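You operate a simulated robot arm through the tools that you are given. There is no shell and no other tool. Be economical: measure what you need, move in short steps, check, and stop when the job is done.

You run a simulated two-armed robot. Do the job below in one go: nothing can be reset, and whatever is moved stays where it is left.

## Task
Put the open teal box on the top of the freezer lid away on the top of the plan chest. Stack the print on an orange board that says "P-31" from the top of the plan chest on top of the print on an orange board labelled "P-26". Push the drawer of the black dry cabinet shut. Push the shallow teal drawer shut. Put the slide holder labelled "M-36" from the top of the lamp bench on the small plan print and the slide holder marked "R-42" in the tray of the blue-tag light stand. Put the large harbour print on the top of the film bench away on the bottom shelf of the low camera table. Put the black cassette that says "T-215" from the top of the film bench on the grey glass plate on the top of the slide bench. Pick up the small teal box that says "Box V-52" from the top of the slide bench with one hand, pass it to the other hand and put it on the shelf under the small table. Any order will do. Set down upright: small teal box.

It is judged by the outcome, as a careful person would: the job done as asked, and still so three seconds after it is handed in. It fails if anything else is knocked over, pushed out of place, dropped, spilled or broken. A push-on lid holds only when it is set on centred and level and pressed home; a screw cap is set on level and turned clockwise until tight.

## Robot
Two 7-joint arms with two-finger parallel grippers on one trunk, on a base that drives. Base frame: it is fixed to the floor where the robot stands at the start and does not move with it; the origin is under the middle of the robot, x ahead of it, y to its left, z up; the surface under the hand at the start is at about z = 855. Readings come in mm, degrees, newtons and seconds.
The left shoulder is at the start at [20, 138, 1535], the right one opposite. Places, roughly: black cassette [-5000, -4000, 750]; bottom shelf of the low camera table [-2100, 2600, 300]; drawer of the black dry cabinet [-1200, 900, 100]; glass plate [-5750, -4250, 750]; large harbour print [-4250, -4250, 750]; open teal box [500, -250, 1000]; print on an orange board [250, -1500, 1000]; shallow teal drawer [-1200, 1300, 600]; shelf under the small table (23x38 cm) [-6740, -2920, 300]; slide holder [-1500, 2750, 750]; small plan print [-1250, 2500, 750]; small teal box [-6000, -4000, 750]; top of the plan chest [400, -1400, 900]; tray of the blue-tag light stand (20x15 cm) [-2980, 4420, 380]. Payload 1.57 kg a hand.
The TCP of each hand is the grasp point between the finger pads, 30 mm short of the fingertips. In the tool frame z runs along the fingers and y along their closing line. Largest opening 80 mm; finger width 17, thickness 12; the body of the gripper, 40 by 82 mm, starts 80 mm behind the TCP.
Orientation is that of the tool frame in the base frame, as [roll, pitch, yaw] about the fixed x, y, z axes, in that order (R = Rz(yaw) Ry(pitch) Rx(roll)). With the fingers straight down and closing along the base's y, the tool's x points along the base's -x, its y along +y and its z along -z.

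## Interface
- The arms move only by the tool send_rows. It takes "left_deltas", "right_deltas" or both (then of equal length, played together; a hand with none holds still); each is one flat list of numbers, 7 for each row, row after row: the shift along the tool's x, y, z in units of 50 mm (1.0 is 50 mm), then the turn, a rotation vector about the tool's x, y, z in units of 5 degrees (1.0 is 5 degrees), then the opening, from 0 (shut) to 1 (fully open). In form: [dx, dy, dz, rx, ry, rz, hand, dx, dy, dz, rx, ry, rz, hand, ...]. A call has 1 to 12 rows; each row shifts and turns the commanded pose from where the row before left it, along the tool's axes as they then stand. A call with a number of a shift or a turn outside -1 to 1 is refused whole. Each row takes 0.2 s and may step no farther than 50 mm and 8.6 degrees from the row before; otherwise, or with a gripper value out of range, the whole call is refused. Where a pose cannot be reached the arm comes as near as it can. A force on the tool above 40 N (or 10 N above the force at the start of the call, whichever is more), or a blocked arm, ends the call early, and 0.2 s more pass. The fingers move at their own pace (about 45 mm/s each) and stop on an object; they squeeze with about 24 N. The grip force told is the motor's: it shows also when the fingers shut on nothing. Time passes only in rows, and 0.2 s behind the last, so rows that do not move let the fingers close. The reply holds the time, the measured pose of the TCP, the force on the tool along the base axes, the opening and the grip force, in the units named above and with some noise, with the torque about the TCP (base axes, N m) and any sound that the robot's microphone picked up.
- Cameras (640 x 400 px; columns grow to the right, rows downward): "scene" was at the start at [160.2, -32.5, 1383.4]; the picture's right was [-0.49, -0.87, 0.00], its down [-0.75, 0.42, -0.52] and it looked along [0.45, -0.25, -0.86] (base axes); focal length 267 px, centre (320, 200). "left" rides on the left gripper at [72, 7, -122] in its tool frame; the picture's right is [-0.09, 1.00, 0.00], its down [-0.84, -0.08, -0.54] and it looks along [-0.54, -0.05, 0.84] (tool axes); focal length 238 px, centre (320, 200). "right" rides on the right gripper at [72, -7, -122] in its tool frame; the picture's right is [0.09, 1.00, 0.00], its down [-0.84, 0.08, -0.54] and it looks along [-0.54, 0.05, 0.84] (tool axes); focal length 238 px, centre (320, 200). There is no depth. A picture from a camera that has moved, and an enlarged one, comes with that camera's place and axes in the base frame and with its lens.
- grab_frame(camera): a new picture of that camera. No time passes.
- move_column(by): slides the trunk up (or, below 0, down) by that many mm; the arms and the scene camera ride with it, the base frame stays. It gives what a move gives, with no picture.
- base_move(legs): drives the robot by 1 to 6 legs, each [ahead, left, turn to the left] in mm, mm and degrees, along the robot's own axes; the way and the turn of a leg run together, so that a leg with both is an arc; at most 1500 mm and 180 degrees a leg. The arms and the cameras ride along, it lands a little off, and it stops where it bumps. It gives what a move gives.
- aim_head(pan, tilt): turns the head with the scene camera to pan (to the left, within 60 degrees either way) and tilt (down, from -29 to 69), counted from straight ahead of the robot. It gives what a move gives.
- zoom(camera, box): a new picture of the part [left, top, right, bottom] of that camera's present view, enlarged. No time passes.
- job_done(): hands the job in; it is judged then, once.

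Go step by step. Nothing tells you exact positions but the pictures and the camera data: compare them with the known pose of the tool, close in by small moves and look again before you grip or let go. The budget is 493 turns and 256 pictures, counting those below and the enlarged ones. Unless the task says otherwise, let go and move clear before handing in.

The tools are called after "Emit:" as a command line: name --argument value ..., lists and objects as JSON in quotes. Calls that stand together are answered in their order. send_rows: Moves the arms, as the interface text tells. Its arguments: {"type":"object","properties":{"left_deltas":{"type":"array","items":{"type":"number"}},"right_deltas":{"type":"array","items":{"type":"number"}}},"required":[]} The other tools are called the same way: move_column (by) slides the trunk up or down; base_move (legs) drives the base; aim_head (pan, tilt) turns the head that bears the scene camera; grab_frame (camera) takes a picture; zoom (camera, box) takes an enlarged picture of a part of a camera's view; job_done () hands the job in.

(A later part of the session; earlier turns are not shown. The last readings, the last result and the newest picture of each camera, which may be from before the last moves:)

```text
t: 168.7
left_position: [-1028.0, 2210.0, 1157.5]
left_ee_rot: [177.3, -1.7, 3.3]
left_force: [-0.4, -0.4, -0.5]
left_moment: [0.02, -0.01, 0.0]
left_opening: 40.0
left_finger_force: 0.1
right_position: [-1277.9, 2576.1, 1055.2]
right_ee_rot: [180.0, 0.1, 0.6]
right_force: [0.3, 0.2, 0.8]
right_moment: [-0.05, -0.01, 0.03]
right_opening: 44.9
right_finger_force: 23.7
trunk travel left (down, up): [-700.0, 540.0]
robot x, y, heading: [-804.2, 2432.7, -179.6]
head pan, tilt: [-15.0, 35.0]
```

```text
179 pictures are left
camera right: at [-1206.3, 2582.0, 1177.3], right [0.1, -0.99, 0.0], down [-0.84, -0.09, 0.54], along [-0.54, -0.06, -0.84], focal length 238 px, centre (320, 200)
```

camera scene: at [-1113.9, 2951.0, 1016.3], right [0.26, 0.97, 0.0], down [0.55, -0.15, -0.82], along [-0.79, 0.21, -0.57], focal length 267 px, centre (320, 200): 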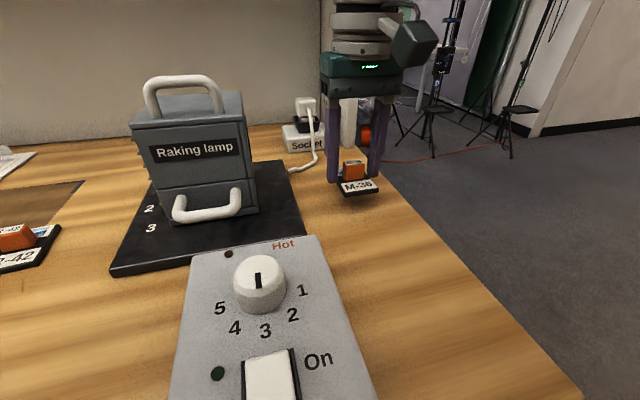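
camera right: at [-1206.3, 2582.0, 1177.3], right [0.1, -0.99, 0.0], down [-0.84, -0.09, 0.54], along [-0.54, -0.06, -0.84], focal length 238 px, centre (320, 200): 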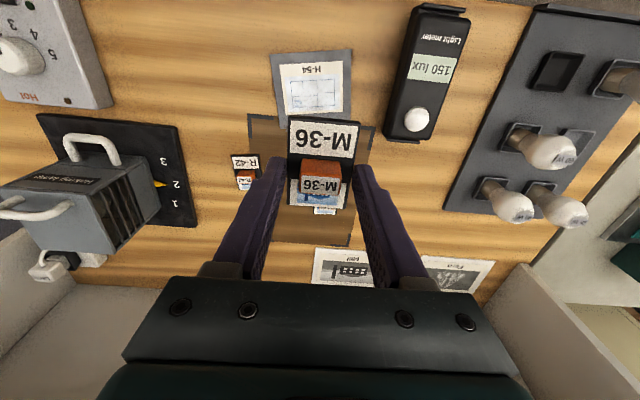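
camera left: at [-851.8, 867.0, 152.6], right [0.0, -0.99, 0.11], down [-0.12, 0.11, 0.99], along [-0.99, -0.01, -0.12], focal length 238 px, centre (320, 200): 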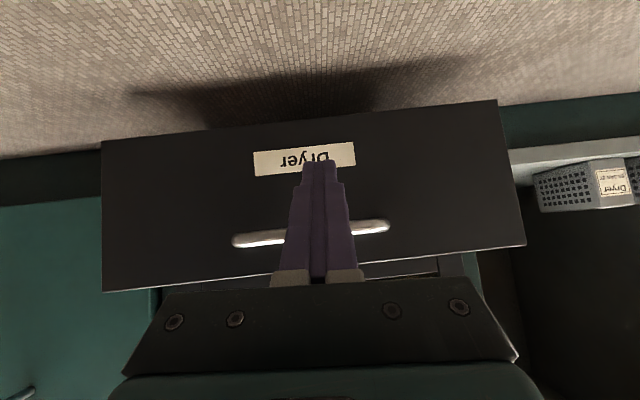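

Emit:
send_rows --right_deltas '[0.58, -0.16, 0, 0, 0, 0, 0.1]'

Emit:
move_column --by -180

Emit:
grab_frame --camera "right"

Emit:
grab_frame --camera "scene"

```text
t: 169.1
left_position: [-1028.0, 2209.3, 1156.7]
left_ee_rot: [177.2, -1.7, 3.4]
left_force: [0.0, -0.4, -0.4]
left_moment: [-0.02, 0.0, 0.03]
left_opening: 40.0
left_finger_force: 0.0
right_position: [-1248.1, 2583.4, 1054.8]
right_ee_rot: [-179.9, -0.1, 0.6]
right_force: [0.4, 0.4, 0.2]
right_moment: [0.05, -0.01, -0.01]
right_opening: 45.0
right_finger_force: 23.8
trunk travel left (down, up): [-700.0, 540.0]
robot x, y, heading: [-807.0, 2434.2, -179.7]
head pan, tilt: [-15.0, 35.0]
```

```text
t: 171.1
left_position: [-1028.6, 2210.0, 977.4]
left_ee_rot: [177.2, -1.7, 3.3]
left_force: [0.3, -0.4, 0.7]
left_moment: [0.0, -0.01, -0.02]
left_opening: 39.9
left_finger_force: 0.1
right_position: [-1249.8, 2583.5, 875.3]
right_ee_rot: [179.9, 0.1, 0.7]
right_force: [-0.3, 0.6, -1.4]
right_moment: [-0.04, -0.02, 0.0]
right_opening: 44.9
right_finger_force: 23.7
trunk travel left (down, up): [-520.0, 720.0]
robot x, y, heading: [-804.9, 2432.9, -179.7]
head pan, tilt: [-15.0, 35.0]
```

```text
178 pictures are left
camera right: at [-1177.4, 2589.1, 997.6], right [0.1, -0.99, 0.0], down [-0.84, -0.09, 0.54], along [-0.54, -0.06, -0.84], focal length 238 px, centre (320, 200)
```

right: 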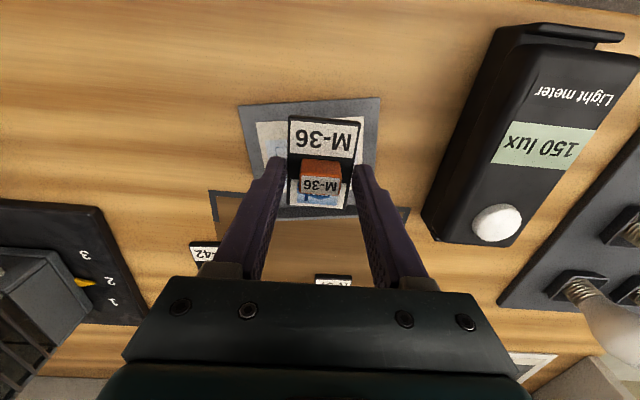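

```text
177 pictures are left
camera scene: at [-988.3, 2455.7, 1026.3], right [0.25, 0.97, 0.0], down [0.56, -0.14, -0.82], along [-0.79, 0.21, -0.57], focal length 267 px, centre (320, 200)
```

scene: 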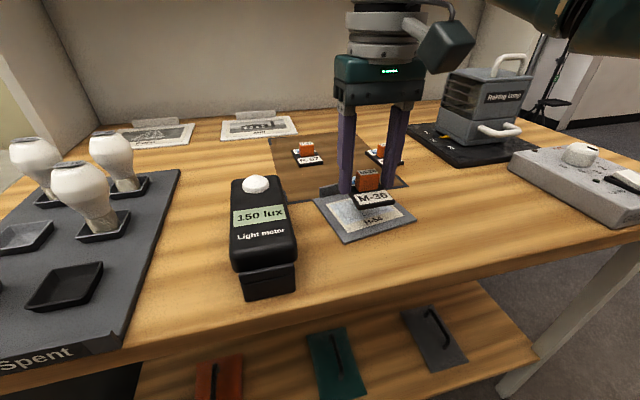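

Emit:
move_column --by -28

Emit:
zoom --camera "scene" --box '[280, 110, 440, 230]'

```text
t: 171.9
left_position: [-1027.3, 2209.1, 948.3]
left_ee_rot: [177.3, -1.6, 3.3]
left_force: [0.3, 0.5, -1.3]
left_moment: [-0.01, 0.0, 0.01]
left_opening: 40.0
left_finger_force: 0.1
right_position: [-1247.8, 2582.3, 846.3]
right_ee_rot: [180.0, 0.1, 0.6]
right_force: [0.2, -0.3, -0.8]
right_moment: [0.01, -0.02, -0.04]
right_opening: 44.8
right_finger_force: 24.0
trunk travel left (down, up): [-492.0, 748.0]
robot x, y, heading: [-805.6, 2432.0, -179.8]
head pan, tilt: [-15.0, 35.0]
```

```text
3.33 times, centred on (360, 170) of scene
camera zoom: at [-988.3, 2455.7, 998.2], right [0.25, 0.97, 0.0], down [0.56, -0.14, -0.82], along [-0.79, 0.21, -0.57], focal length 889 px, centre (187, 300)
```

zoom: 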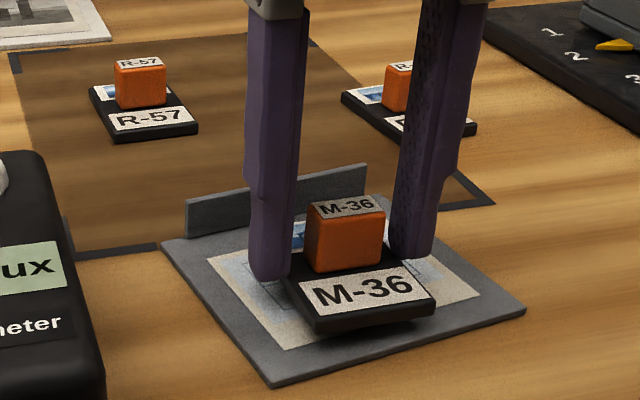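

Emit:
move_column --by -5

Emit:
move_column --by -3

```text
t: 172.4
left_position: [-1028.0, 2209.6, 944.8]
left_ee_rot: [177.2, -1.7, 3.4]
left_force: [0.7, -0.2, 0.7]
left_moment: [0.0, 0.02, -0.01]
left_opening: 39.8
left_finger_force: 0.0
right_position: [-1250.9, 2581.5, 840.8]
right_ee_rot: [180.0, 0.2, 0.6]
right_force: [0.3, 0.3, -0.3]
right_moment: [0.01, 0.0, 0.01]
right_opening: 44.7
right_finger_force: 23.9
trunk travel left (down, up): [-487.0, 753.0]
robot x, y, heading: [-806.4, 2434.3, -179.6]
head pan, tilt: [-15.0, 35.0]
```

```text
t: 172.9
left_position: [-1026.8, 2211.1, 941.3]
left_ee_rot: [177.1, -1.7, 3.3]
left_force: [0.6, 0.0, 0.4]
left_moment: [-0.01, 0.0, 0.01]
left_opening: 39.7
left_finger_force: 0.0
right_position: [-1248.3, 2582.7, 839.3]
right_ee_rot: [179.9, 0.1, 0.6]
right_force: [0.8, -1.2, 0.4]
right_moment: [0.0, 0.01, 0.01]
right_opening: 44.9
right_finger_force: 24.1
trunk travel left (down, up): [-484.0, 756.0]
robot x, y, heading: [-801.6, 2439.4, -179.6]
head pan, tilt: [-15.0, 35.0]
```

Emit:
move_column --by -2

Emit:
move_column --by -2

Emit:
zoom --camera "scene" --box '[280, 110, 440, 230]'

```text
t: 173.4
left_position: [-1027.9, 2209.6, 938.2]
left_ee_rot: [177.2, -1.7, 3.2]
left_force: [0.0, 0.8, 0.5]
left_moment: [-0.01, -0.01, 0.01]
left_opening: 40.1
left_finger_force: 0.0
right_position: [-1249.1, 2581.5, 837.8]
right_ee_rot: [179.9, 0.1, 0.6]
right_force: [4.2, 0.2, 15.1]
right_moment: [0.01, -0.17, 0.03]
right_opening: 44.9
right_finger_force: 23.9
trunk travel left (down, up): [-482.0, 758.0]
robot x, y, heading: [-803.4, 2432.1, -179.9]
head pan, tilt: [-15.0, 35.0]
```

```text
t: 174.0
left_position: [-1029.1, 2210.5, 937.9]
left_ee_rot: [177.1, -1.6, 3.3]
left_force: [-0.3, -0.1, 0.7]
left_moment: [0.0, -0.02, 0.02]
left_opening: 40.3
left_finger_force: 0.0
right_position: [-1250.3, 2581.8, 836.6]
right_ee_rot: [180.0, 0.2, 0.6]
right_force: [1.8, -1.2, 18.2]
right_moment: [-0.02, -0.07, 0.01]
right_opening: 45.2
right_finger_force: 24.4
trunk travel left (down, up): [-480.0, 760.0]
robot x, y, heading: [-804.4, 2432.8, -179.7]
head pan, tilt: [-15.0, 35.0]
```

```text
3.33 times, centred on (360, 170) of scene
camera zoom: at [-989.2, 2456.0, 986.5], right [0.25, 0.97, 0.0], down [0.55, -0.14, -0.82], along [-0.79, 0.21, -0.57], focal length 889 px, centre (187, 300)
```

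zoom: 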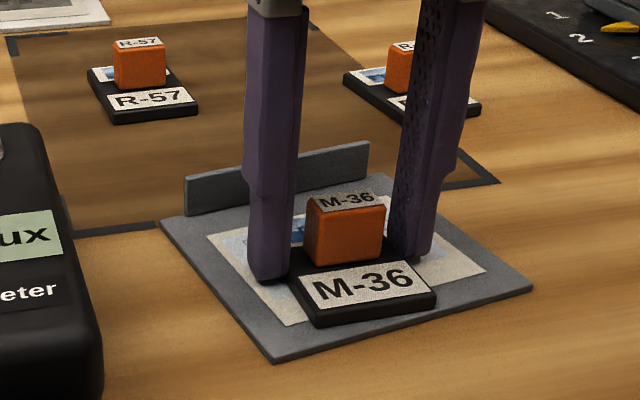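

In contact; release and rise, then move over R-42 (≈155 mm further, ≈105 right).

Emit:
send_rows --right_deltas '[0, 0, 0, 0, 0, 0, 0.65, 0, 0, 0, 0, 0, 0, 0.75, 0, 0, 0, 0, 0, 0, 0.75]'

Emit:
move_column --by 100

Emit:
grab_frame --camera "scene"

Emit:
base_move --legs '[[0, -106, 0], [155, 0, 0]]'

Emit:
grab_frame --camera "right"

```text
t: 174.8
left_position: [-1027.0, 2209.5, 935.4]
left_ee_rot: [177.2, -1.7, 3.3]
left_force: [0.1, -0.7, -0.9]
left_moment: [-0.01, -0.02, -0.01]
left_opening: 40.2
left_finger_force: 0.0
right_position: [-1249.2, 2581.8, 833.5]
right_ee_rot: [-179.9, 0.0, 0.6]
right_force: [0.5, 0.2, 0.6]
right_moment: [0.04, -0.02, 0.0]
right_opening: 60.0
right_finger_force: 0.1
trunk travel left (down, up): [-480.0, 760.0]
robot x, y, heading: [-803.2, 2435.9, -179.7]
head pan, tilt: [-15.0, 35.0]
```

```text
t: 176.1
left_position: [-1028.2, 2210.3, 1037.5]
left_ee_rot: [177.1, -1.8, 3.4]
left_force: [-0.5, 0.2, -0.1]
left_moment: [0.02, 0.0, 0.0]
left_opening: 40.1
left_finger_force: 0.0
right_position: [-1248.8, 2583.3, 935.4]
right_ee_rot: [-180.0, 0.0, 0.6]
right_force: [0.6, 0.5, -0.5]
right_moment: [-0.01, 0.0, -0.02]
right_opening: 60.0
right_finger_force: 0.0
trunk travel left (down, up): [-580.0, 660.0]
robot x, y, heading: [-806.4, 2433.1, -179.6]
head pan, tilt: [-15.0, 35.0]
```

```text
174 pictures are left
camera scene: at [-988.2, 2455.7, 1086.2], right [0.25, 0.97, 0.0], down [0.56, -0.14, -0.82], along [-0.79, 0.21, -0.57], focal length 267 px, centre (320, 200)
```

scene: 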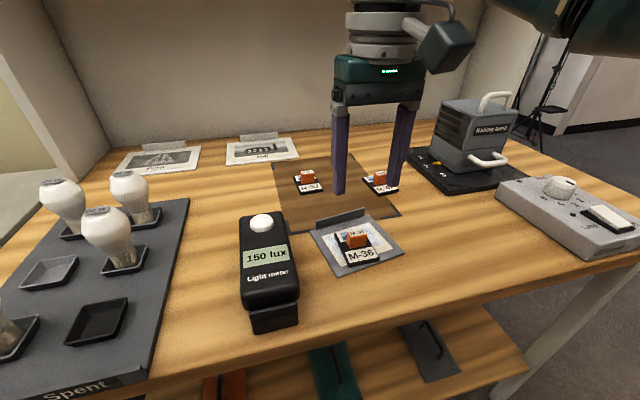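

```text
t: 178.3
left_position: [-1181.9, 2317.2, 1036.7]
left_ee_rot: [177.2, -1.7, 3.2]
left_force: [0.0, -0.4, -0.4]
left_moment: [0.01, 0.02, 0.0]
left_opening: 40.2
left_finger_force: 0.0
right_position: [-1402.3, 2690.6, 934.8]
right_ee_rot: [-180.0, 0.1, 0.4]
right_force: [-0.1, 0.3, -0.6]
right_moment: [-0.01, 0.02, 0.01]
right_opening: 60.1
right_finger_force: 0.0
trunk travel left (down, up): [-580.0, 660.0]
robot x, y, heading: [-956.2, 2539.3, -179.8]
head pan, tilt: [-15.0, 35.0]
```

```text
173 pictures are left
camera right: at [-1330.1, 2696.9, 1057.5], right [0.1, -0.99, 0.0], down [-0.84, -0.09, 0.54], along [-0.54, -0.05, -0.84], focal length 238 px, centre (320, 200)
```

right: 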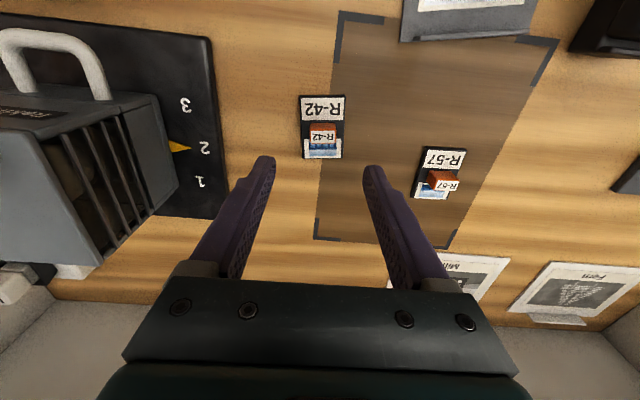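

M-36 sits well on the plan print. R-42 is directly beneath the hand; lower and grip.

Emit:
move_column --by -99

Emit:
zoom --camera "right" --box '[200, 80, 440, 230]'

```text
t: 179.6
left_position: [-1180.4, 2317.5, 937.8]
left_ee_rot: [177.2, -1.7, 3.2]
left_force: [0.1, -0.3, 0.6]
left_moment: [-0.03, 0.01, -0.01]
left_opening: 40.1
left_finger_force: 0.0
right_position: [-1402.0, 2689.4, 835.8]
right_ee_rot: [-180.0, 0.0, 0.5]
right_force: [0.9, -0.2, 0.9]
right_moment: [0.01, 0.01, 0.04]
right_opening: 60.0
right_finger_force: 0.1
trunk travel left (down, up): [-481.0, 759.0]
robot x, y, heading: [-955.3, 2541.9, -179.7]
head pan, tilt: [-15.0, 35.0]
```

```text
2.67 times, centred on (320, 155) of right
camera zoom: at [-1330.0, 2696.9, 958.5], right [0.1, -0.99, 0.0], down [-0.84, -0.09, 0.54], along [-0.54, -0.05, -0.84], focal length 636 px, centre (320, 320)
```

zoom: 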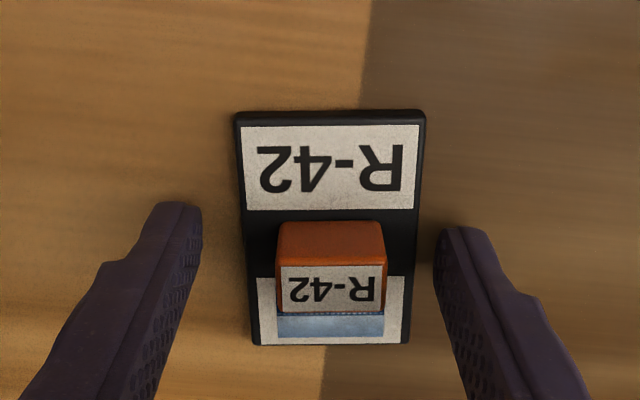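

Emit:
move_column --by -2

Emit:
send_rows --right_deltas '[0, 0, 0, 0, 0, 0, 0.5, 0, 0, 0, 0, 0, 0, 0.3, 0, 0, 0, 0, 0, 0, 0.2, 0, 0, 0, 0, 0, 0, 0.1]'

Emit:
move_column --by 230

Emit:
grab_frame --camera "right"

```text
t: 180.1
left_position: [-1181.2, 2316.8, 935.8]
left_ee_rot: [177.1, -1.7, 3.2]
left_force: [0.5, -0.2, 0.8]
left_moment: [-0.02, 0.02, -0.03]
left_opening: 39.8
left_finger_force: 0.1
right_position: [-1401.0, 2690.1, 833.6]
right_ee_rot: [-180.0, 0.1, 0.5]
right_force: [-0.1, 0.2, 0.7]
right_moment: [0.0, 0.02, -0.02]
right_opening: 60.0
right_finger_force: 0.0
trunk travel left (down, up): [-479.0, 761.0]
robot x, y, heading: [-959.9, 2541.8, -180.0]
head pan, tilt: [-15.0, 35.0]
```

```text
t: 181.1
left_position: [-1179.0, 2318.2, 934.4]
left_ee_rot: [177.2, -1.6, 3.2]
left_force: [0.5, 0.8, -1.7]
left_moment: [0.0, -0.01, -0.01]
left_opening: 40.1
left_finger_force: 0.1
right_position: [-1402.4, 2689.9, 833.9]
right_ee_rot: [-179.8, 0.0, 0.4]
right_force: [0.5, -0.8, 0.2]
right_moment: [0.03, -0.02, 0.05]
right_opening: 45.1
right_finger_force: 24.2
trunk travel left (down, up): [-479.0, 761.0]
robot x, y, heading: [-955.9, 2542.3, -179.9]
head pan, tilt: [-15.0, 35.0]
```

```text
t: 183.5
left_position: [-1180.4, 2317.1, 1165.5]
left_ee_rot: [177.2, -1.7, 3.1]
left_force: [0.0, 0.6, 0.6]
left_moment: [0.01, -0.01, -0.02]
left_opening: 39.8
left_finger_force: 0.0
right_position: [-1401.1, 2690.4, 1063.1]
right_ee_rot: [-179.9, 0.0, 0.5]
right_force: [-0.4, 1.2, -0.8]
right_moment: [0.02, 0.0, 0.0]
right_opening: 45.0
right_finger_force: 23.9
trunk travel left (down, up): [-709.0, 531.0]
robot x, y, heading: [-957.0, 2540.0, -179.7]
head pan, tilt: [-15.0, 35.0]
```

```text
171 pictures are left
camera right: at [-1329.9, 2696.9, 1186.4], right [0.1, -0.99, 0.0], down [-0.84, -0.09, 0.54], along [-0.54, -0.05, -0.84], focal length 238 px, centre (320, 200)
```

right: 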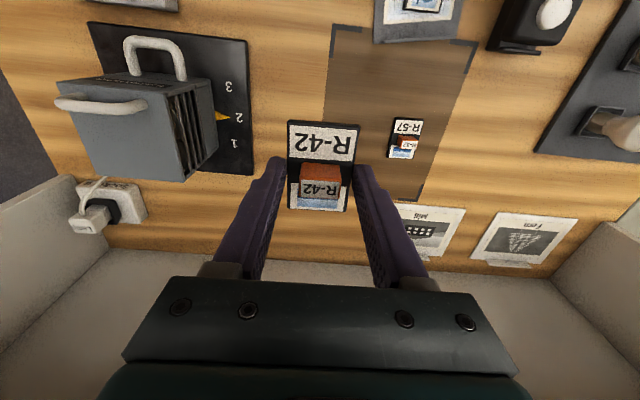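

R-42 held. Back away, tuck hands, and go toward the light stands.

Emit:
base_move --legs '[[-350, 0, 0], [0, -1300, 0]]'

Emit:
send_rows --right_deltas '[0.9, 0, 0, 0, 0, 0, 0.1, 0.9, 0, 0, 0, 0, 0, 0.1, 0.9, -0.2, 0, 0, 0, 0, 0.1, 0.9, -0.2, 0, 0, 0, 0, 0.1]'

Emit:
aim_head --pan 0 --tilt 25

Emit:
grab_frame --camera "scene"

```text
t: 191.9
left_position: [-831.3, 3605.8, 1165.9]
left_ee_rot: [177.2, -1.7, 3.7]
left_force: [-0.9, -0.3, -0.3]
left_moment: [0.03, -0.01, 0.0]
left_opening: 40.0
left_finger_force: 0.1
right_position: [-1055.7, 3977.2, 1062.3]
right_ee_rot: [179.9, 0.0, 1.0]
right_force: [0.1, 0.9, -0.1]
right_moment: [0.01, 0.0, -0.01]
right_opening: 45.0
right_finger_force: 23.6
trunk travel left (down, up): [-709.0, 531.0]
robot x, y, heading: [-611.8, 3828.0, -179.1]
head pan, tilt: [-15.0, 35.0]
```

```text
t: 192.9
left_position: [-831.0, 3605.1, 1165.4]
left_ee_rot: [177.2, -1.8, 3.7]
left_force: [0.0, -0.5, -0.3]
left_moment: [0.0, -0.05, 0.02]
left_opening: 40.1
left_finger_force: 0.0
right_position: [-873.3, 4001.3, 1062.9]
right_ee_rot: [-179.8, -0.2, 1.1]
right_force: [-0.5, 0.8, -0.9]
right_moment: [0.03, 0.0, 0.01]
right_opening: 44.9
right_finger_force: 23.7
trunk travel left (down, up): [-709.0, 531.0]
robot x, y, heading: [-613.4, 3829.9, -179.2]
head pan, tilt: [-15.0, 35.0]
```

```text
t: 193.7
left_position: [-831.5, 3605.9, 1165.4]
left_ee_rot: [177.2, -1.8, 3.7]
left_force: [-0.1, 0.6, -0.3]
left_moment: [-0.04, -0.01, -0.03]
left_opening: 39.9
left_finger_force: 0.1
right_position: [-875.2, 4001.9, 1064.5]
right_ee_rot: [-179.9, 0.0, 1.1]
right_force: [0.1, -0.5, 0.1]
right_moment: [0.02, -0.04, 0.0]
right_opening: 45.1
right_finger_force: 23.9
trunk travel left (down, up): [-709.0, 531.0]
robot x, y, heading: [-605.9, 3830.5, -178.9]
head pan, tilt: [0.0, 25.0]
```

```text
170 pictures are left
camera scene: at [-800.9, 3829.1, 1231.0], right [-0.01, 1.0, 0.0], down [0.42, 0.01, -0.91], along [-0.91, -0.01, -0.42], focal length 267 px, centre (320, 200)
```

scene: 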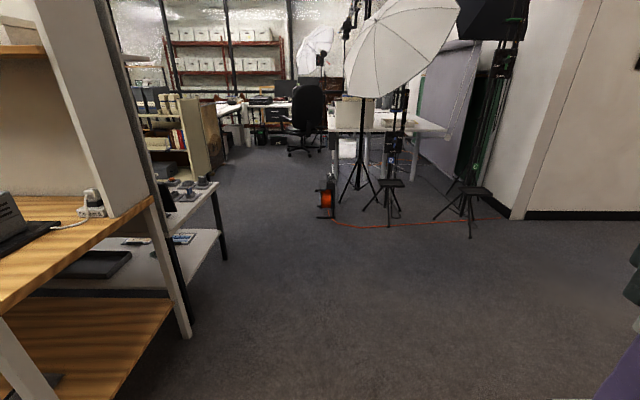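

The blue-tag stand's tray is at ≈[-2962,4401,380]. Drive toward it, staying clear of the tables, and lower the trunk.

Emit:
base_move --legs '[[0, -360, -1], [1350, 0, 0]]'

Emit:
move_column --by -400

Emit:
grab_frame --camera "scene"

```text
t: 202.3
left_position: [-2193.4, 3990.0, 1166.3]
left_ee_rot: [177.2, -1.7, 1.7]
left_force: [-1.0, 0.2, 0.9]
left_moment: [-0.02, -0.01, 0.0]
left_opening: 40.1
left_finger_force: 0.0
right_position: [-2222.5, 4387.0, 1064.5]
right_ee_rot: [-180.0, 0.0, -1.1]
right_force: [0.2, -0.3, -1.5]
right_moment: [-0.02, -0.03, -0.02]
right_opening: 45.2
right_finger_force: 24.6
trunk travel left (down, up): [-709.0, 531.0]
robot x, y, heading: [-1966.0, 4207.8, 178.7]
head pan, tilt: [0.0, 25.0]
```

```text
t: 206.2
left_position: [-2195.1, 3989.9, 765.5]
left_ee_rot: [177.2, -1.7, 1.6]
left_force: [0.2, 0.3, -0.1]
left_moment: [-0.03, 0.02, -0.01]
left_opening: 39.9
left_finger_force: 0.0
right_position: [-2223.7, 4387.8, 664.0]
right_ee_rot: [-180.0, -0.1, -1.0]
right_force: [-0.8, -0.5, 0.2]
right_moment: [0.01, -0.01, -0.01]
right_opening: 44.9
right_finger_force: 23.8
trunk travel left (down, up): [-309.0, 931.0]
robot x, y, heading: [-1965.0, 4203.9, 178.7]
head pan, tilt: [0.0, 25.0]
```

```text
169 pictures are left
camera scene: at [-2155.6, 4212.3, 831.0], right [0.02, 1.0, 0.0], down [0.42, -0.01, -0.91], along [-0.91, 0.02, -0.42], focal length 267 px, centre (320, 200)
```

scene: 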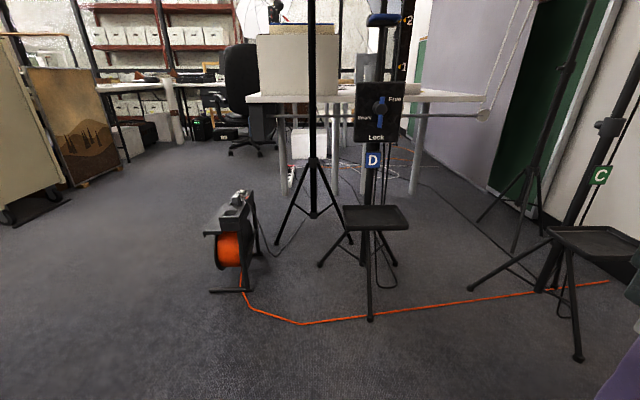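

Tray on stand D is clear and empty. Approach with the hand low, below the control box.

Emit:
move_column --by -130

Emit:
base_move --legs '[[540, -60, 1.3]]'

Emit:
grab_frame --camera "scene"

Emit:
grab_frame --camera "right"

```text
t: 207.8
left_position: [-2195.1, 3990.1, 636.1]
left_ee_rot: [177.2, -1.6, 1.7]
left_force: [0.9, -0.8, -0.2]
left_moment: [-0.02, 0.04, -0.03]
left_opening: 40.2
left_finger_force: 0.1
right_position: [-2224.1, 4386.6, 533.7]
right_ee_rot: [180.0, 0.0, -0.9]
right_force: [0.3, 0.1, -0.1]
right_moment: [0.02, -0.02, -0.02]
right_opening: 44.9
right_finger_force: 24.2
trunk travel left (down, up): [-179.0, 1061.0]
robot x, y, heading: [-1964.6, 4207.4, 178.8]
head pan, tilt: [0.0, 25.0]
```

```text
t: 210.9
left_position: [-2721.6, 4046.0, 635.5]
left_ee_rot: [177.2, -1.6, 3.4]
left_force: [0.7, -0.4, 0.1]
left_moment: [0.01, 0.01, 0.01]
left_opening: 39.5
left_finger_force: 0.0
right_position: [-2761.7, 4443.0, 533.1]
right_ee_rot: [-180.0, -0.1, 0.6]
right_force: [0.9, 0.3, -0.3]
right_moment: [-0.03, 0.02, 0.0]
right_opening: 44.8
right_finger_force: 24.1
trunk travel left (down, up): [-179.0, 1061.0]
robot x, y, heading: [-2496.5, 4270.4, -179.5]
head pan, tilt: [0.0, 25.0]
```

```text
168 pictures are left
camera scene: at [-2689.6, 4270.0, 701.0], right [-0.01, 1.0, 0.0], down [0.42, 0.0, -0.91], along [-0.91, -0.01, -0.42], focal length 267 px, centre (320, 200)
```

scene: 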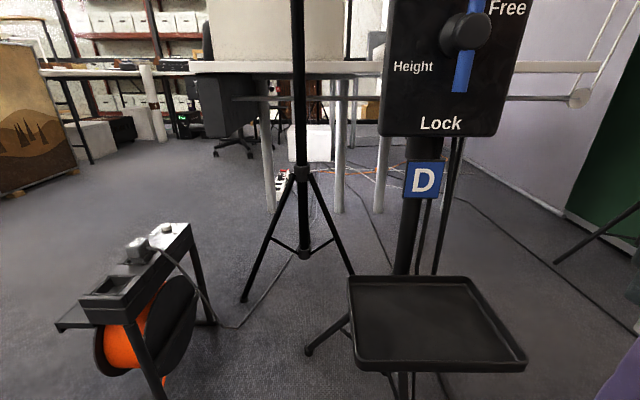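

```text
167 pictures are left
camera right: at [-2690.8, 4449.4, 656.4], right [0.1, -0.99, 0.0], down [-0.84, -0.09, 0.54], along [-0.54, -0.06, -0.84], focal length 238 px, centre (320, 200)
```

right: 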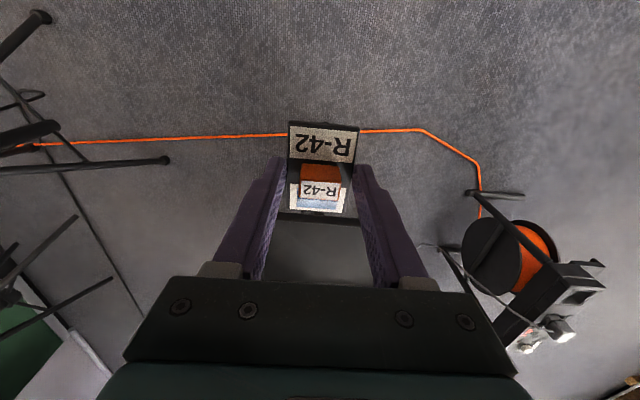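

Tray spans x -2895..-3053, y 4313..4518. Target hand at [-2950,4415].

Emit:
move_column --by -55

Emit:
send_rows --right_deltas '[-0.8, 0.14, 0, 0, 0, 0, 0.1, -0.8, 0.14, 0, 0, 0, 0, 0.1, -0.8, 0.14, 0, 0, 0, 0, 0.1, -0.8, 0.14, 0, 0, 0, 0, 0.1, -0.55, 0, 0, 0, 0, 0, 0.1]'

Emit:
grab_frame --camera "scene"

Emit:
grab_frame --camera "right"

```text
t: 211.8
left_position: [-2721.4, 4047.5, 580.4]
left_ee_rot: [177.1, -1.8, 3.4]
left_force: [-0.5, 0.5, 0.7]
left_moment: [0.01, 0.01, 0.0]
left_opening: 40.2
left_finger_force: 0.0
right_position: [-2762.3, 4442.6, 478.1]
right_ee_rot: [-179.8, 0.0, 0.7]
right_force: [0.0, 0.0, -0.6]
right_moment: [-0.01, -0.04, -0.01]
right_opening: 45.0
right_finger_force: 24.2
trunk travel left (down, up): [-124.0, 1116.0]
robot x, y, heading: [-2497.9, 4273.8, -179.5]
head pan, tilt: [0.0, 25.0]
```

```text
t: 213.0
left_position: [-2721.5, 4046.0, 580.8]
left_ee_rot: [177.1, -1.6, 3.4]
left_force: [-0.1, -0.8, 1.2]
left_moment: [-0.03, -0.04, -0.01]
left_opening: 40.0
left_finger_force: 0.2
right_position: [-2948.6, 4409.5, 478.2]
right_ee_rot: [-180.0, 0.2, 0.8]
right_force: [-0.1, 1.2, -0.1]
right_moment: [0.01, -0.03, 0.01]
right_opening: 44.9
right_finger_force: 24.2
trunk travel left (down, up): [-124.0, 1116.0]
robot x, y, heading: [-2495.1, 4272.6, -179.4]
head pan, tilt: [0.0, 25.0]
```

```text
166 pictures are left
camera scene: at [-2690.4, 4269.7, 646.1], right [-0.01, 1.0, 0.0], down [0.42, 0.0, -0.91], along [-0.91, -0.01, -0.42], focal length 267 px, centre (320, 200)
```

scene: 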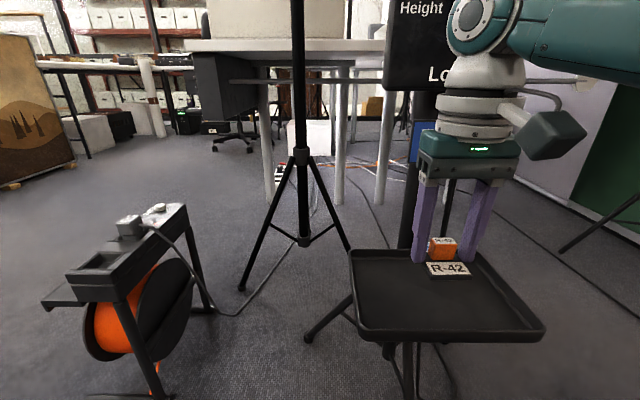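

```text
165 pictures are left
camera right: at [-2877.7, 4417.0, 600.7], right [0.11, -0.99, 0.0], down [-0.83, -0.09, 0.54], along [-0.54, -0.06, -0.84], focal length 238 px, centre (320, 200)
```

right: 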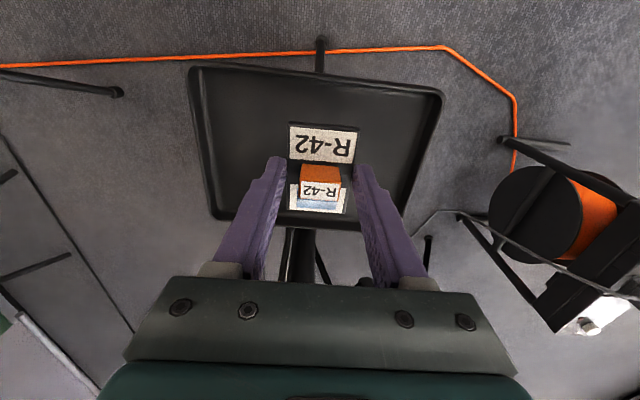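

Emit:
move_column --by -48

Emit:
zoom --camera "scene" --box '[330, 150, 570, 350]'

```text
t: 213.9
left_position: [-2720.9, 4048.5, 532.1]
left_ee_rot: [177.0, -1.7, 3.4]
left_force: [-0.2, 0.1, 0.1]
left_moment: [0.0, 0.02, 0.02]
left_opening: 40.2
left_finger_force: 0.1
right_position: [-2947.8, 4409.6, 430.5]
right_ee_rot: [-180.0, 0.0, 0.7]
right_force: [0.0, -0.4, -1.1]
right_moment: [0.02, -0.01, 0.04]
right_opening: 44.8
right_finger_force: 24.5
trunk travel left (down, up): [-76.0, 1164.0]
robot x, y, heading: [-2498.2, 4271.4, -179.5]
head pan, tilt: [0.0, 25.0]
```

```text
2.00 times, centred on (450, 250) of scene
camera zoom: at [-2689.9, 4270.0, 598.0], right [-0.01, 1.0, 0.0], down [0.42, 0.0, -0.91], along [-0.91, -0.01, -0.42], focal length 534 px, centre (60, 100)
```

zoom: 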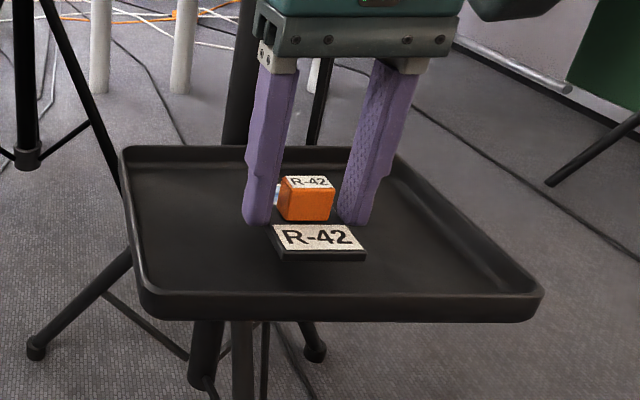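

Emit:
move_column --by -10

Emit:
move_column --by -5

Emit:
zoom --camera "scene" --box '[330, 150, 570, 350]'

```text
t: 214.5
left_position: [-2721.6, 4047.0, 522.7]
left_ee_rot: [177.1, -1.9, 3.4]
left_force: [-0.8, -0.2, 0.2]
left_moment: [0.02, -0.03, -0.02]
left_opening: 39.8
left_finger_force: 0.1
right_position: [-2946.9, 4410.3, 419.4]
right_ee_rot: [-180.0, 0.0, 0.7]
right_force: [-1.0, -0.3, -0.7]
right_moment: [0.0, 0.0, 0.02]
right_opening: 44.8
right_finger_force: 23.7
trunk travel left (down, up): [-66.0, 1174.0]
robot x, y, heading: [-2497.9, 4270.8, -179.7]
head pan, tilt: [0.0, 25.0]
```

```text
t: 215.1
left_position: [-2720.5, 4048.0, 517.9]
left_ee_rot: [177.1, -1.8, 3.4]
left_force: [-0.4, 0.1, 0.2]
left_moment: [-0.02, 0.0, -0.02]
left_opening: 39.9
left_finger_force: 0.1
right_position: [-2948.1, 4410.9, 414.6]
right_ee_rot: [-179.8, 0.0, 0.7]
right_force: [0.6, -0.5, -0.2]
right_moment: [-0.02, -0.01, 0.0]
right_opening: 44.8
right_finger_force: 24.1
trunk travel left (down, up): [-61.0, 1179.0]
robot x, y, heading: [-2497.6, 4274.3, -179.5]
head pan, tilt: [0.0, 25.0]
```

```text
2.00 times, centred on (450, 250) of scene
camera zoom: at [-2689.7, 4270.1, 583.0], right [-0.01, 1.0, 0.0], down [0.42, 0.0, -0.91], along [-0.91, -0.01, -0.42], focal length 534 px, centre (60, 100)
```

zoom: 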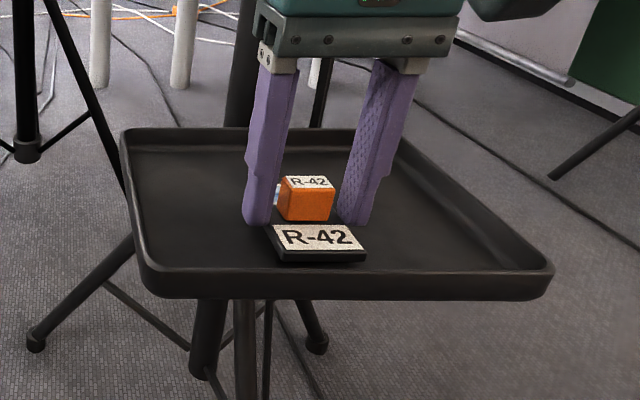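

Emit:
move_column --by -5

Emit:
move_column --by -4

Emit:
move_column --by -3

Emit:
zoom --camera "scene" --box '[330, 150, 570, 350]'

```text
t: 215.6
left_position: [-2720.5, 4046.8, 513.0]
left_ee_rot: [177.1, -1.8, 3.3]
left_force: [0.3, 0.0, -0.5]
left_moment: [-0.02, 0.0, -0.03]
left_opening: 40.0
left_finger_force: 0.0
right_position: [-2948.1, 4411.2, 410.2]
right_ee_rot: [-179.9, 0.0, 0.7]
right_force: [0.2, -0.1, 1.1]
right_moment: [0.04, -0.03, 0.0]
right_opening: 45.0
right_finger_force: 23.6
trunk travel left (down, up): [-56.0, 1184.0]
robot x, y, heading: [-2500.5, 4270.9, -179.4]
head pan, tilt: [0.0, 25.0]
```

```text
t: 216.1
left_position: [-2722.9, 4046.6, 508.8]
left_ee_rot: [177.3, -1.6, 3.5]
left_force: [0.2, 0.8, 0.6]
left_moment: [-0.01, 0.02, 0.0]
left_opening: 39.9
left_finger_force: 0.0
right_position: [-2948.8, 4409.9, 407.5]
right_ee_rot: [-180.0, 0.1, 0.8]
right_force: [3.6, -0.4, 18.1]
right_moment: [-0.03, -0.12, -0.01]
right_opening: 44.9
right_finger_force: 23.6
trunk travel left (down, up): [-52.0, 1188.0]
robot x, y, heading: [-2498.9, 4267.9, -179.7]
head pan, tilt: [0.0, 25.0]
```

```text
t: 216.6
left_position: [-2722.0, 4047.7, 505.1]
left_ee_rot: [177.0, -1.8, 3.4]
left_force: [0.3, 0.5, -0.2]
left_moment: [-0.01, 0.0, 0.01]
left_opening: 39.9
left_finger_force: 0.0
right_position: [-2949.2, 4410.2, 405.3]
right_ee_rot: [-179.9, 0.2, 0.8]
right_force: [0.8, 0.0, 4.9]
right_moment: [0.08, -0.17, 0.01]
right_opening: 44.8
right_finger_force: 24.0
trunk travel left (down, up): [-49.0, 1191.0]
robot x, y, heading: [-2499.4, 4275.2, -179.7]
head pan, tilt: [0.0, 25.0]
stopped: the force on the tool passed its limit at 42 N (the readings are from after the stop); the commanded pose is now the measured one
```

```text
2.00 times, centred on (450, 250) of scene
camera zoom: at [-2690.0, 4270.7, 571.1], right [-0.01, 1.0, 0.0], down [0.42, 0.0, -0.91], along [-0.91, -0.01, -0.42], focal length 534 px, centre (60, 100)
```

zoom: 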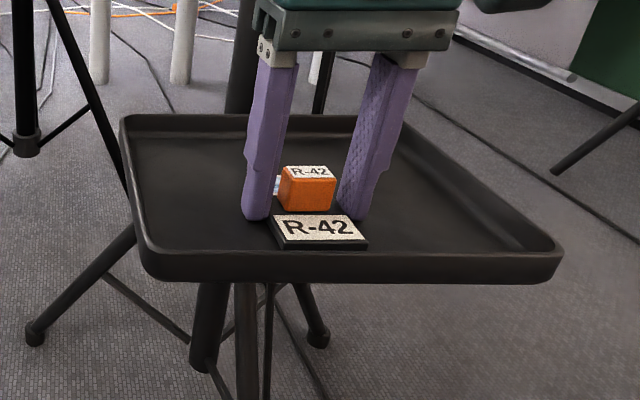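

R-42 rests in the tray. Release, rise, and retract.

Emit:
send_rows --right_deltas '[0, 0, 0, 0, 0, 0, 0.65, 0, 0, 0, 0, 0, 0, 0.75, 0, 0, 0, 0, 0, 0, 0.75]'

Emit:
move_column --by 70

Emit:
send_rows --right_deltas '[0.9, 0, 0, 0, 0, 0, 0.5, 0.9, 0, 0, 0, 0, 0, 0.5, 0.9, 0, 0, 0, 0, 0, 0.5, 0.9, 0, 0, 0, 0, 0, 0.5]'

Emit:
base_move --legs '[[-500, 0, 0]]'

Emit:
grab_frame --camera "scene"

```text
t: 217.4
left_position: [-2721.0, 4045.1, 507.3]
left_ee_rot: [177.0, -1.8, 3.4]
left_force: [0.0, 0.1, -0.1]
left_moment: [0.02, 0.02, 0.03]
left_opening: 40.1
left_finger_force: 0.0
right_position: [-2949.1, 4407.7, 406.5]
right_ee_rot: [179.8, 0.2, 0.8]
right_force: [2.5, -7.0, 11.9]
right_moment: [0.15, -0.16, -0.07]
right_opening: 53.9
right_finger_force: 0.0
trunk travel left (down, up): [-49.0, 1191.0]
robot x, y, heading: [-2497.3, 4269.7, -179.4]
head pan, tilt: [0.0, 25.0]
```

```text
t: 218.5
left_position: [-2719.7, 4047.1, 576.0]
left_ee_rot: [177.1, -1.8, 3.3]
left_force: [0.3, -0.4, 0.7]
left_moment: [0.03, -0.01, -0.06]
left_opening: 40.1
left_finger_force: 0.0
right_position: [-2949.3, 4409.2, 475.9]
right_ee_rot: [180.0, 0.3, 0.8]
right_force: [0.0, -0.1, -0.3]
right_moment: [-0.01, 0.03, 0.01]
right_opening: 59.8
right_finger_force: 0.1
trunk travel left (down, up): [-119.0, 1121.0]
robot x, y, heading: [-2500.1, 4269.6, -179.5]
head pan, tilt: [0.0, 25.0]
```

```text
t: 219.5
left_position: [-2719.8, 4046.6, 575.9]
left_ee_rot: [177.0, -1.8, 3.4]
left_force: [-0.1, -0.6, -0.2]
left_moment: [0.0, -0.01, 0.0]
left_opening: 40.1
left_finger_force: 0.2
right_position: [-2768.1, 4413.3, 474.9]
right_ee_rot: [-180.0, 0.1, 0.7]
right_force: [-0.1, 0.2, -0.6]
right_moment: [-0.02, 0.02, 0.06]
right_opening: 40.1
right_finger_force: 0.1
trunk travel left (down, up): [-119.0, 1121.0]
robot x, y, heading: [-2496.3, 4269.9, -179.6]
head pan, tilt: [0.0, 25.0]
```

```text
t: 222.4
left_position: [-2227.0, 4051.8, 575.8]
left_ee_rot: [177.2, -1.7, 3.4]
left_force: [0.0, -0.3, 0.8]
left_moment: [0.0, -0.02, 0.02]
left_opening: 39.9
left_finger_force: 0.0
right_position: [-2275.7, 4415.6, 476.1]
right_ee_rot: [179.9, 0.2, 0.9]
right_force: [-0.3, -0.5, -0.8]
right_moment: [0.01, 0.0, 0.02]
right_opening: 39.7
right_finger_force: 0.1
trunk travel left (down, up): [-119.0, 1121.0]
robot x, y, heading: [-2000.8, 4274.5, -179.7]
head pan, tilt: [0.0, 25.0]
```

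```text
161 pictures are left
camera scene: at [-2195.8, 4274.3, 641.5], right [-0.01, 1.0, 0.0], down [0.42, 0.0, -0.91], along [-0.91, -0.01, -0.42], focal length 267 px, centre (320, 200)
```

scene: 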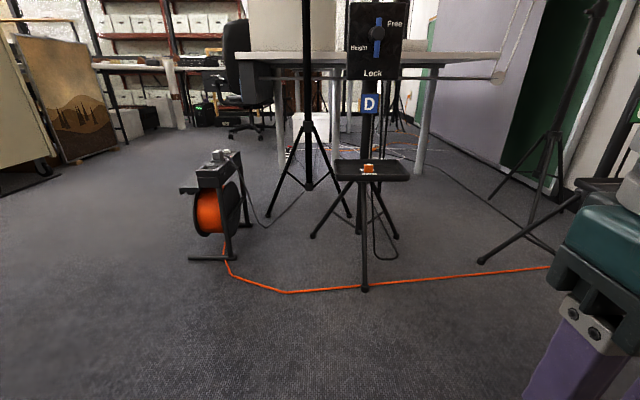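

R-42 is in the tray. Now raise up and survey the way south (-y).

Emit:
move_column --by 400

Emit:
base_move --legs '[[0, 0, 90]]'

Emit:
aim_head --pan 0 --tilt 18

Emit:
grab_frame --camera "scene"

Emit:
aim_head --pan -50 --tilt 18

Emit:
grab_frame --camera "scene"

```text
t: 226.2
left_position: [-2227.2, 4051.7, 975.5]
left_ee_rot: [177.1, -1.8, 3.4]
left_force: [-0.5, 0.0, -1.4]
left_moment: [0.01, 0.01, 0.02]
left_opening: 39.9
left_finger_force: 0.0
right_position: [-2275.7, 4417.3, 876.4]
right_ee_rot: [179.9, 0.2, 0.8]
right_force: [0.9, 0.6, -0.9]
right_moment: [-0.02, 0.02, 0.01]
right_opening: 40.3
right_finger_force: 0.1
trunk travel left (down, up): [-519.0, 721.0]
robot x, y, heading: [-2007.5, 4277.1, -179.3]
head pan, tilt: [0.0, 25.0]
```

```text
t: 230.4
left_position: [-1785.5, 4048.3, 976.0]
left_ee_rot: [177.2, -1.8, 92.1]
left_force: [-0.5, 0.5, 0.2]
left_moment: [-0.01, -0.03, 0.01]
left_opening: 40.2
left_finger_force: 0.0
right_position: [-2152.9, 4008.1, 876.9]
right_ee_rot: [179.8, 0.2, 89.3]
right_force: [-0.5, -0.2, -0.2]
right_moment: [0.0, -0.01, -0.03]
right_opening: 40.1
right_finger_force: 0.0
trunk travel left (down, up): [-519.0, 721.0]
robot x, y, heading: [-2002.3, 4275.2, -91.2]
head pan, tilt: [0.0, 25.0]
```

```text
t: 231.1
left_position: [-1785.7, 4047.8, 975.7]
left_ee_rot: [177.1, -1.8, 92.1]
left_force: [-0.1, 0.2, 0.4]
left_moment: [0.0, 0.01, 0.0]
left_opening: 39.9
left_finger_force: 0.1
right_position: [-2152.1, 4007.7, 877.8]
right_ee_rot: [179.8, 0.2, 89.5]
right_force: [-0.1, -1.0, -0.2]
right_moment: [0.01, 0.01, -0.02]
right_opening: 39.9
right_finger_force: 0.1
trunk travel left (down, up): [-519.0, 721.0]
robot x, y, heading: [-2002.8, 4276.7, -90.8]
head pan, tilt: [0.0, 18.0]
```

```text
160 pictures are left
camera scene: at [-2006.2, 4082.8, 1052.8], right [-1.0, 0.01, 0.0], down [0.0, 0.31, -0.95], along [-0.01, -0.95, -0.31], focal length 267 px, centre (320, 200)
```

scene: 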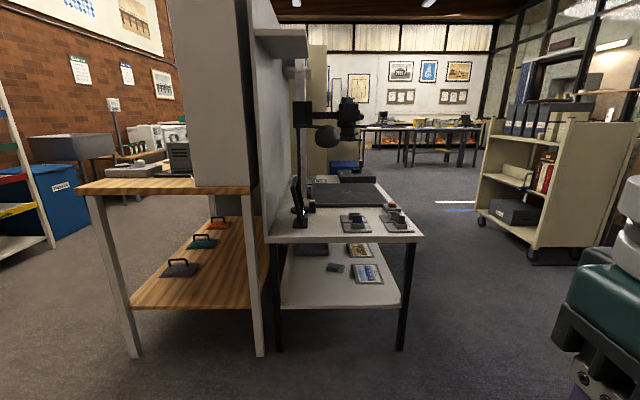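

```text
t: 232.3
left_position: [-1785.3, 4048.0, 975.9]
left_ee_rot: [177.0, -1.8, 92.2]
left_force: [0.3, -0.4, -0.1]
left_moment: [0.02, -0.01, -0.01]
left_opening: 40.2
left_finger_force: 0.1
right_position: [-2152.0, 4006.4, 875.9]
right_ee_rot: [179.9, 0.3, 89.3]
right_force: [0.0, -0.5, 0.4]
right_moment: [-0.01, -0.02, 0.02]
right_opening: 40.1
right_finger_force: 0.1
trunk travel left (down, up): [-519.0, 721.0]
robot x, y, heading: [-2005.4, 4278.1, -90.9]
head pan, tilt: [-50.0, 18.0]
```

```text
159 pictures are left
camera scene: at [-2077.1, 4117.1, 1052.8], right [-0.63, 0.77, 0.0], down [0.24, 0.2, -0.95], along [-0.74, -0.6, -0.31], focal length 267 px, centre (320, 200)
```

scene: 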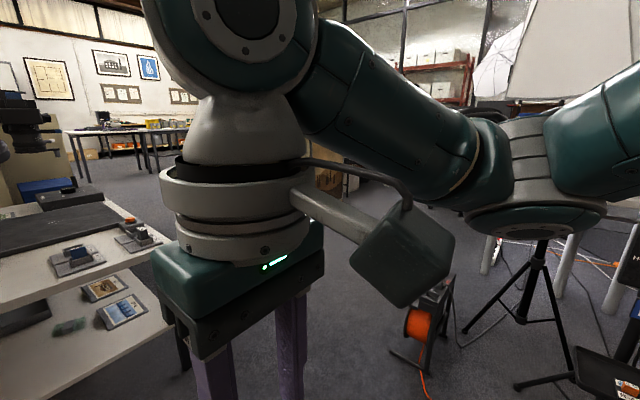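

The low camera table is ahead with an open lower shelf, and the far tables to the south are the film/slide benches. Drive down the aisle at x≈-2900.

Emit:
base_move --legs '[[600, -480, 0.9], [700, -420, 0], [1500, 0, 0]]'

Emit:
aim_head --pan 0 --tilt 12

Emit:
grab_frame --camera "scene"

```text
t: 247.3
left_position: [-2702.7, 1282.5, 976.4]
left_ee_rot: [177.0, -1.9, 93.3]
left_force: [0.1, 0.5, 0.1]
left_moment: [0.02, 0.01, 0.04]
left_opening: 40.4
left_finger_force: 0.1
right_position: [-3069.8, 1234.9, 876.9]
right_ee_rot: [180.0, 0.2, 90.5]
right_force: [-0.1, 0.3, -0.4]
right_moment: [0.0, 0.04, -0.03]
right_opening: 40.0
right_finger_force: 0.0
trunk travel left (down, up): [-519.0, 721.0]
robot x, y, heading: [-2927.0, 1505.4, -89.7]
head pan, tilt: [-50.0, 18.0]
```

```text
t: 248.5
left_position: [-2703.2, 1283.3, 974.4]
left_ee_rot: [177.1, -1.7, 93.3]
left_force: [0.3, -0.6, -0.1]
left_moment: [0.01, 0.03, 0.0]
left_opening: 40.1
left_finger_force: 0.0
right_position: [-3069.8, 1234.9, 875.9]
right_ee_rot: [179.9, 0.3, 90.6]
right_force: [0.6, 0.4, 0.2]
right_moment: [0.0, 0.01, 0.02]
right_opening: 39.9
right_finger_force: 0.0
trunk travel left (down, up): [-519.0, 721.0]
robot x, y, heading: [-2928.4, 1504.4, -89.4]
head pan, tilt: [0.0, 12.0]
```

```text
158 pictures are left
camera scene: at [-2924.5, 1313.4, 1062.6], right [-1.0, -0.01, 0.0], down [0.0, 0.21, -0.98], along [0.01, -0.98, -0.21], focal length 267 px, centre (320, 200)
```

scene: 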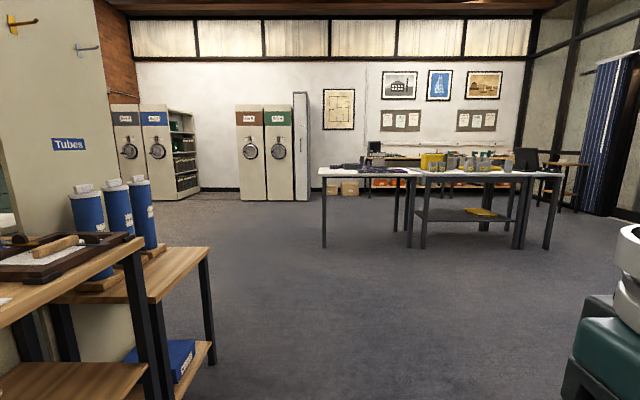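

Near tables at y≈-1300; the benches are behind along the far wall. Go around on the left side.

Emit:
base_move --legs '[[1500, 0, -0.5], [500, 430, 0], [1500, 0, 0]]'

Emit:
aim_head --pan -35 --tilt 18

Emit:
grab_frame --camera "scene"

```text
t: 266.3
left_position: [-2344.1, -2262.3, 976.1]
left_ee_rot: [177.1, -1.8, 90.6]
left_force: [-0.3, -0.5, -0.7]
left_moment: [0.02, -0.02, 0.0]
left_opening: 39.9
left_finger_force: 0.1
right_position: [-2710.6, -2292.2, 877.3]
right_ee_rot: [179.9, 0.2, 87.9]
right_force: [0.2, -0.4, -0.5]
right_moment: [0.01, 0.0, 0.0]
right_opening: 39.8
right_finger_force: 0.1
trunk travel left (down, up): [-519.0, 721.0]
robot x, y, heading: [-2556.6, -2029.4, -92.3]
head pan, tilt: [0.0, 12.0]
```

```text
t: 267.4
left_position: [-2343.9, -2262.9, 975.6]
left_ee_rot: [177.1, -1.8, 90.4]
left_force: [-0.1, -0.2, 0.2]
left_moment: [0.01, -0.02, 0.01]
left_opening: 39.9
left_finger_force: 0.1
right_position: [-2710.2, -2291.6, 876.7]
right_ee_rot: [179.9, 0.2, 87.9]
right_force: [0.5, -0.3, 0.1]
right_moment: [-0.02, 0.02, 0.01]
right_opening: 40.0
right_finger_force: 0.0
trunk travel left (down, up): [-519.0, 721.0]
robot x, y, heading: [-2557.5, -2023.6, -92.3]
head pan, tilt: [-35.0, 18.0]
```

```text
157 pictures are left
camera scene: at [-2615.9, -2201.4, 1052.8], right [-0.79, 0.61, 0.0], down [0.19, 0.25, -0.95], along [-0.58, -0.76, -0.31], focal length 267 px, centre (320, 200)
```

scene: 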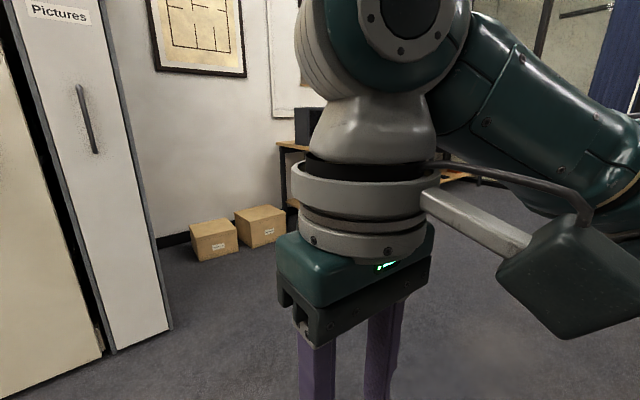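

Emit:
base_move --legs '[[650, 0, 2.3], [0, -1300, 0]]'

Emit:
aim_head --pan 0 --tilt 20

Emit:
grab_frame --camera "scene"

```text
t: 277.2
left_position: [-3662.4, -2899.9, 975.9]
left_ee_rot: [177.0, -1.9, 92.6]
left_force: [0.1, 0.1, -0.2]
left_moment: [0.02, -0.02, -0.01]
left_opening: 40.1
left_finger_force: 0.0
right_position: [-4028.3, -2944.4, 875.9]
right_ee_rot: [179.9, 0.1, 89.9]
right_force: [-0.5, -0.6, 0.3]
right_moment: [-0.03, 0.0, 0.0]
right_opening: 40.0
right_finger_force: 0.0
trunk travel left (down, up): [-519.0, 721.0]
robot x, y, heading: [-3881.9, -2675.8, -90.1]
head pan, tilt: [-35.0, 18.0]
```

```text
t: 278.2
left_position: [-3662.1, -2900.5, 975.6]
left_ee_rot: [177.0, -1.7, 92.5]
left_force: [0.6, 0.7, 0.2]
left_moment: [-0.05, -0.01, 0.0]
left_opening: 40.1
left_finger_force: 0.0
right_position: [-4029.8, -2944.2, 877.7]
right_ee_rot: [179.8, 0.2, 90.0]
right_force: [-0.3, -0.4, 0.9]
right_moment: [-0.03, 0.0, -0.01]
right_opening: 39.9
right_finger_force: 0.0
trunk travel left (down, up): [-519.0, 721.0]
robot x, y, heading: [-3882.8, -2676.8, -90.2]
head pan, tilt: [0.0, 20.0]
```

```text
156 pictures are left
camera scene: at [-3883.7, -2866.8, 1049.6], right [-1.0, 0.01, 0.0], down [0.0, 0.34, -0.94], along [-0.01, -0.94, -0.34], focal length 267 px, centre (320, 200)
```

scene: 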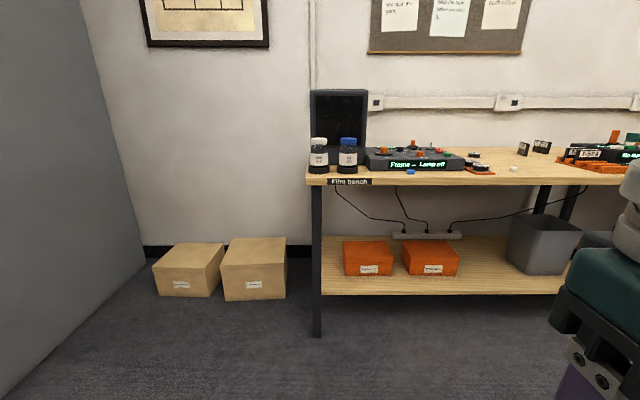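

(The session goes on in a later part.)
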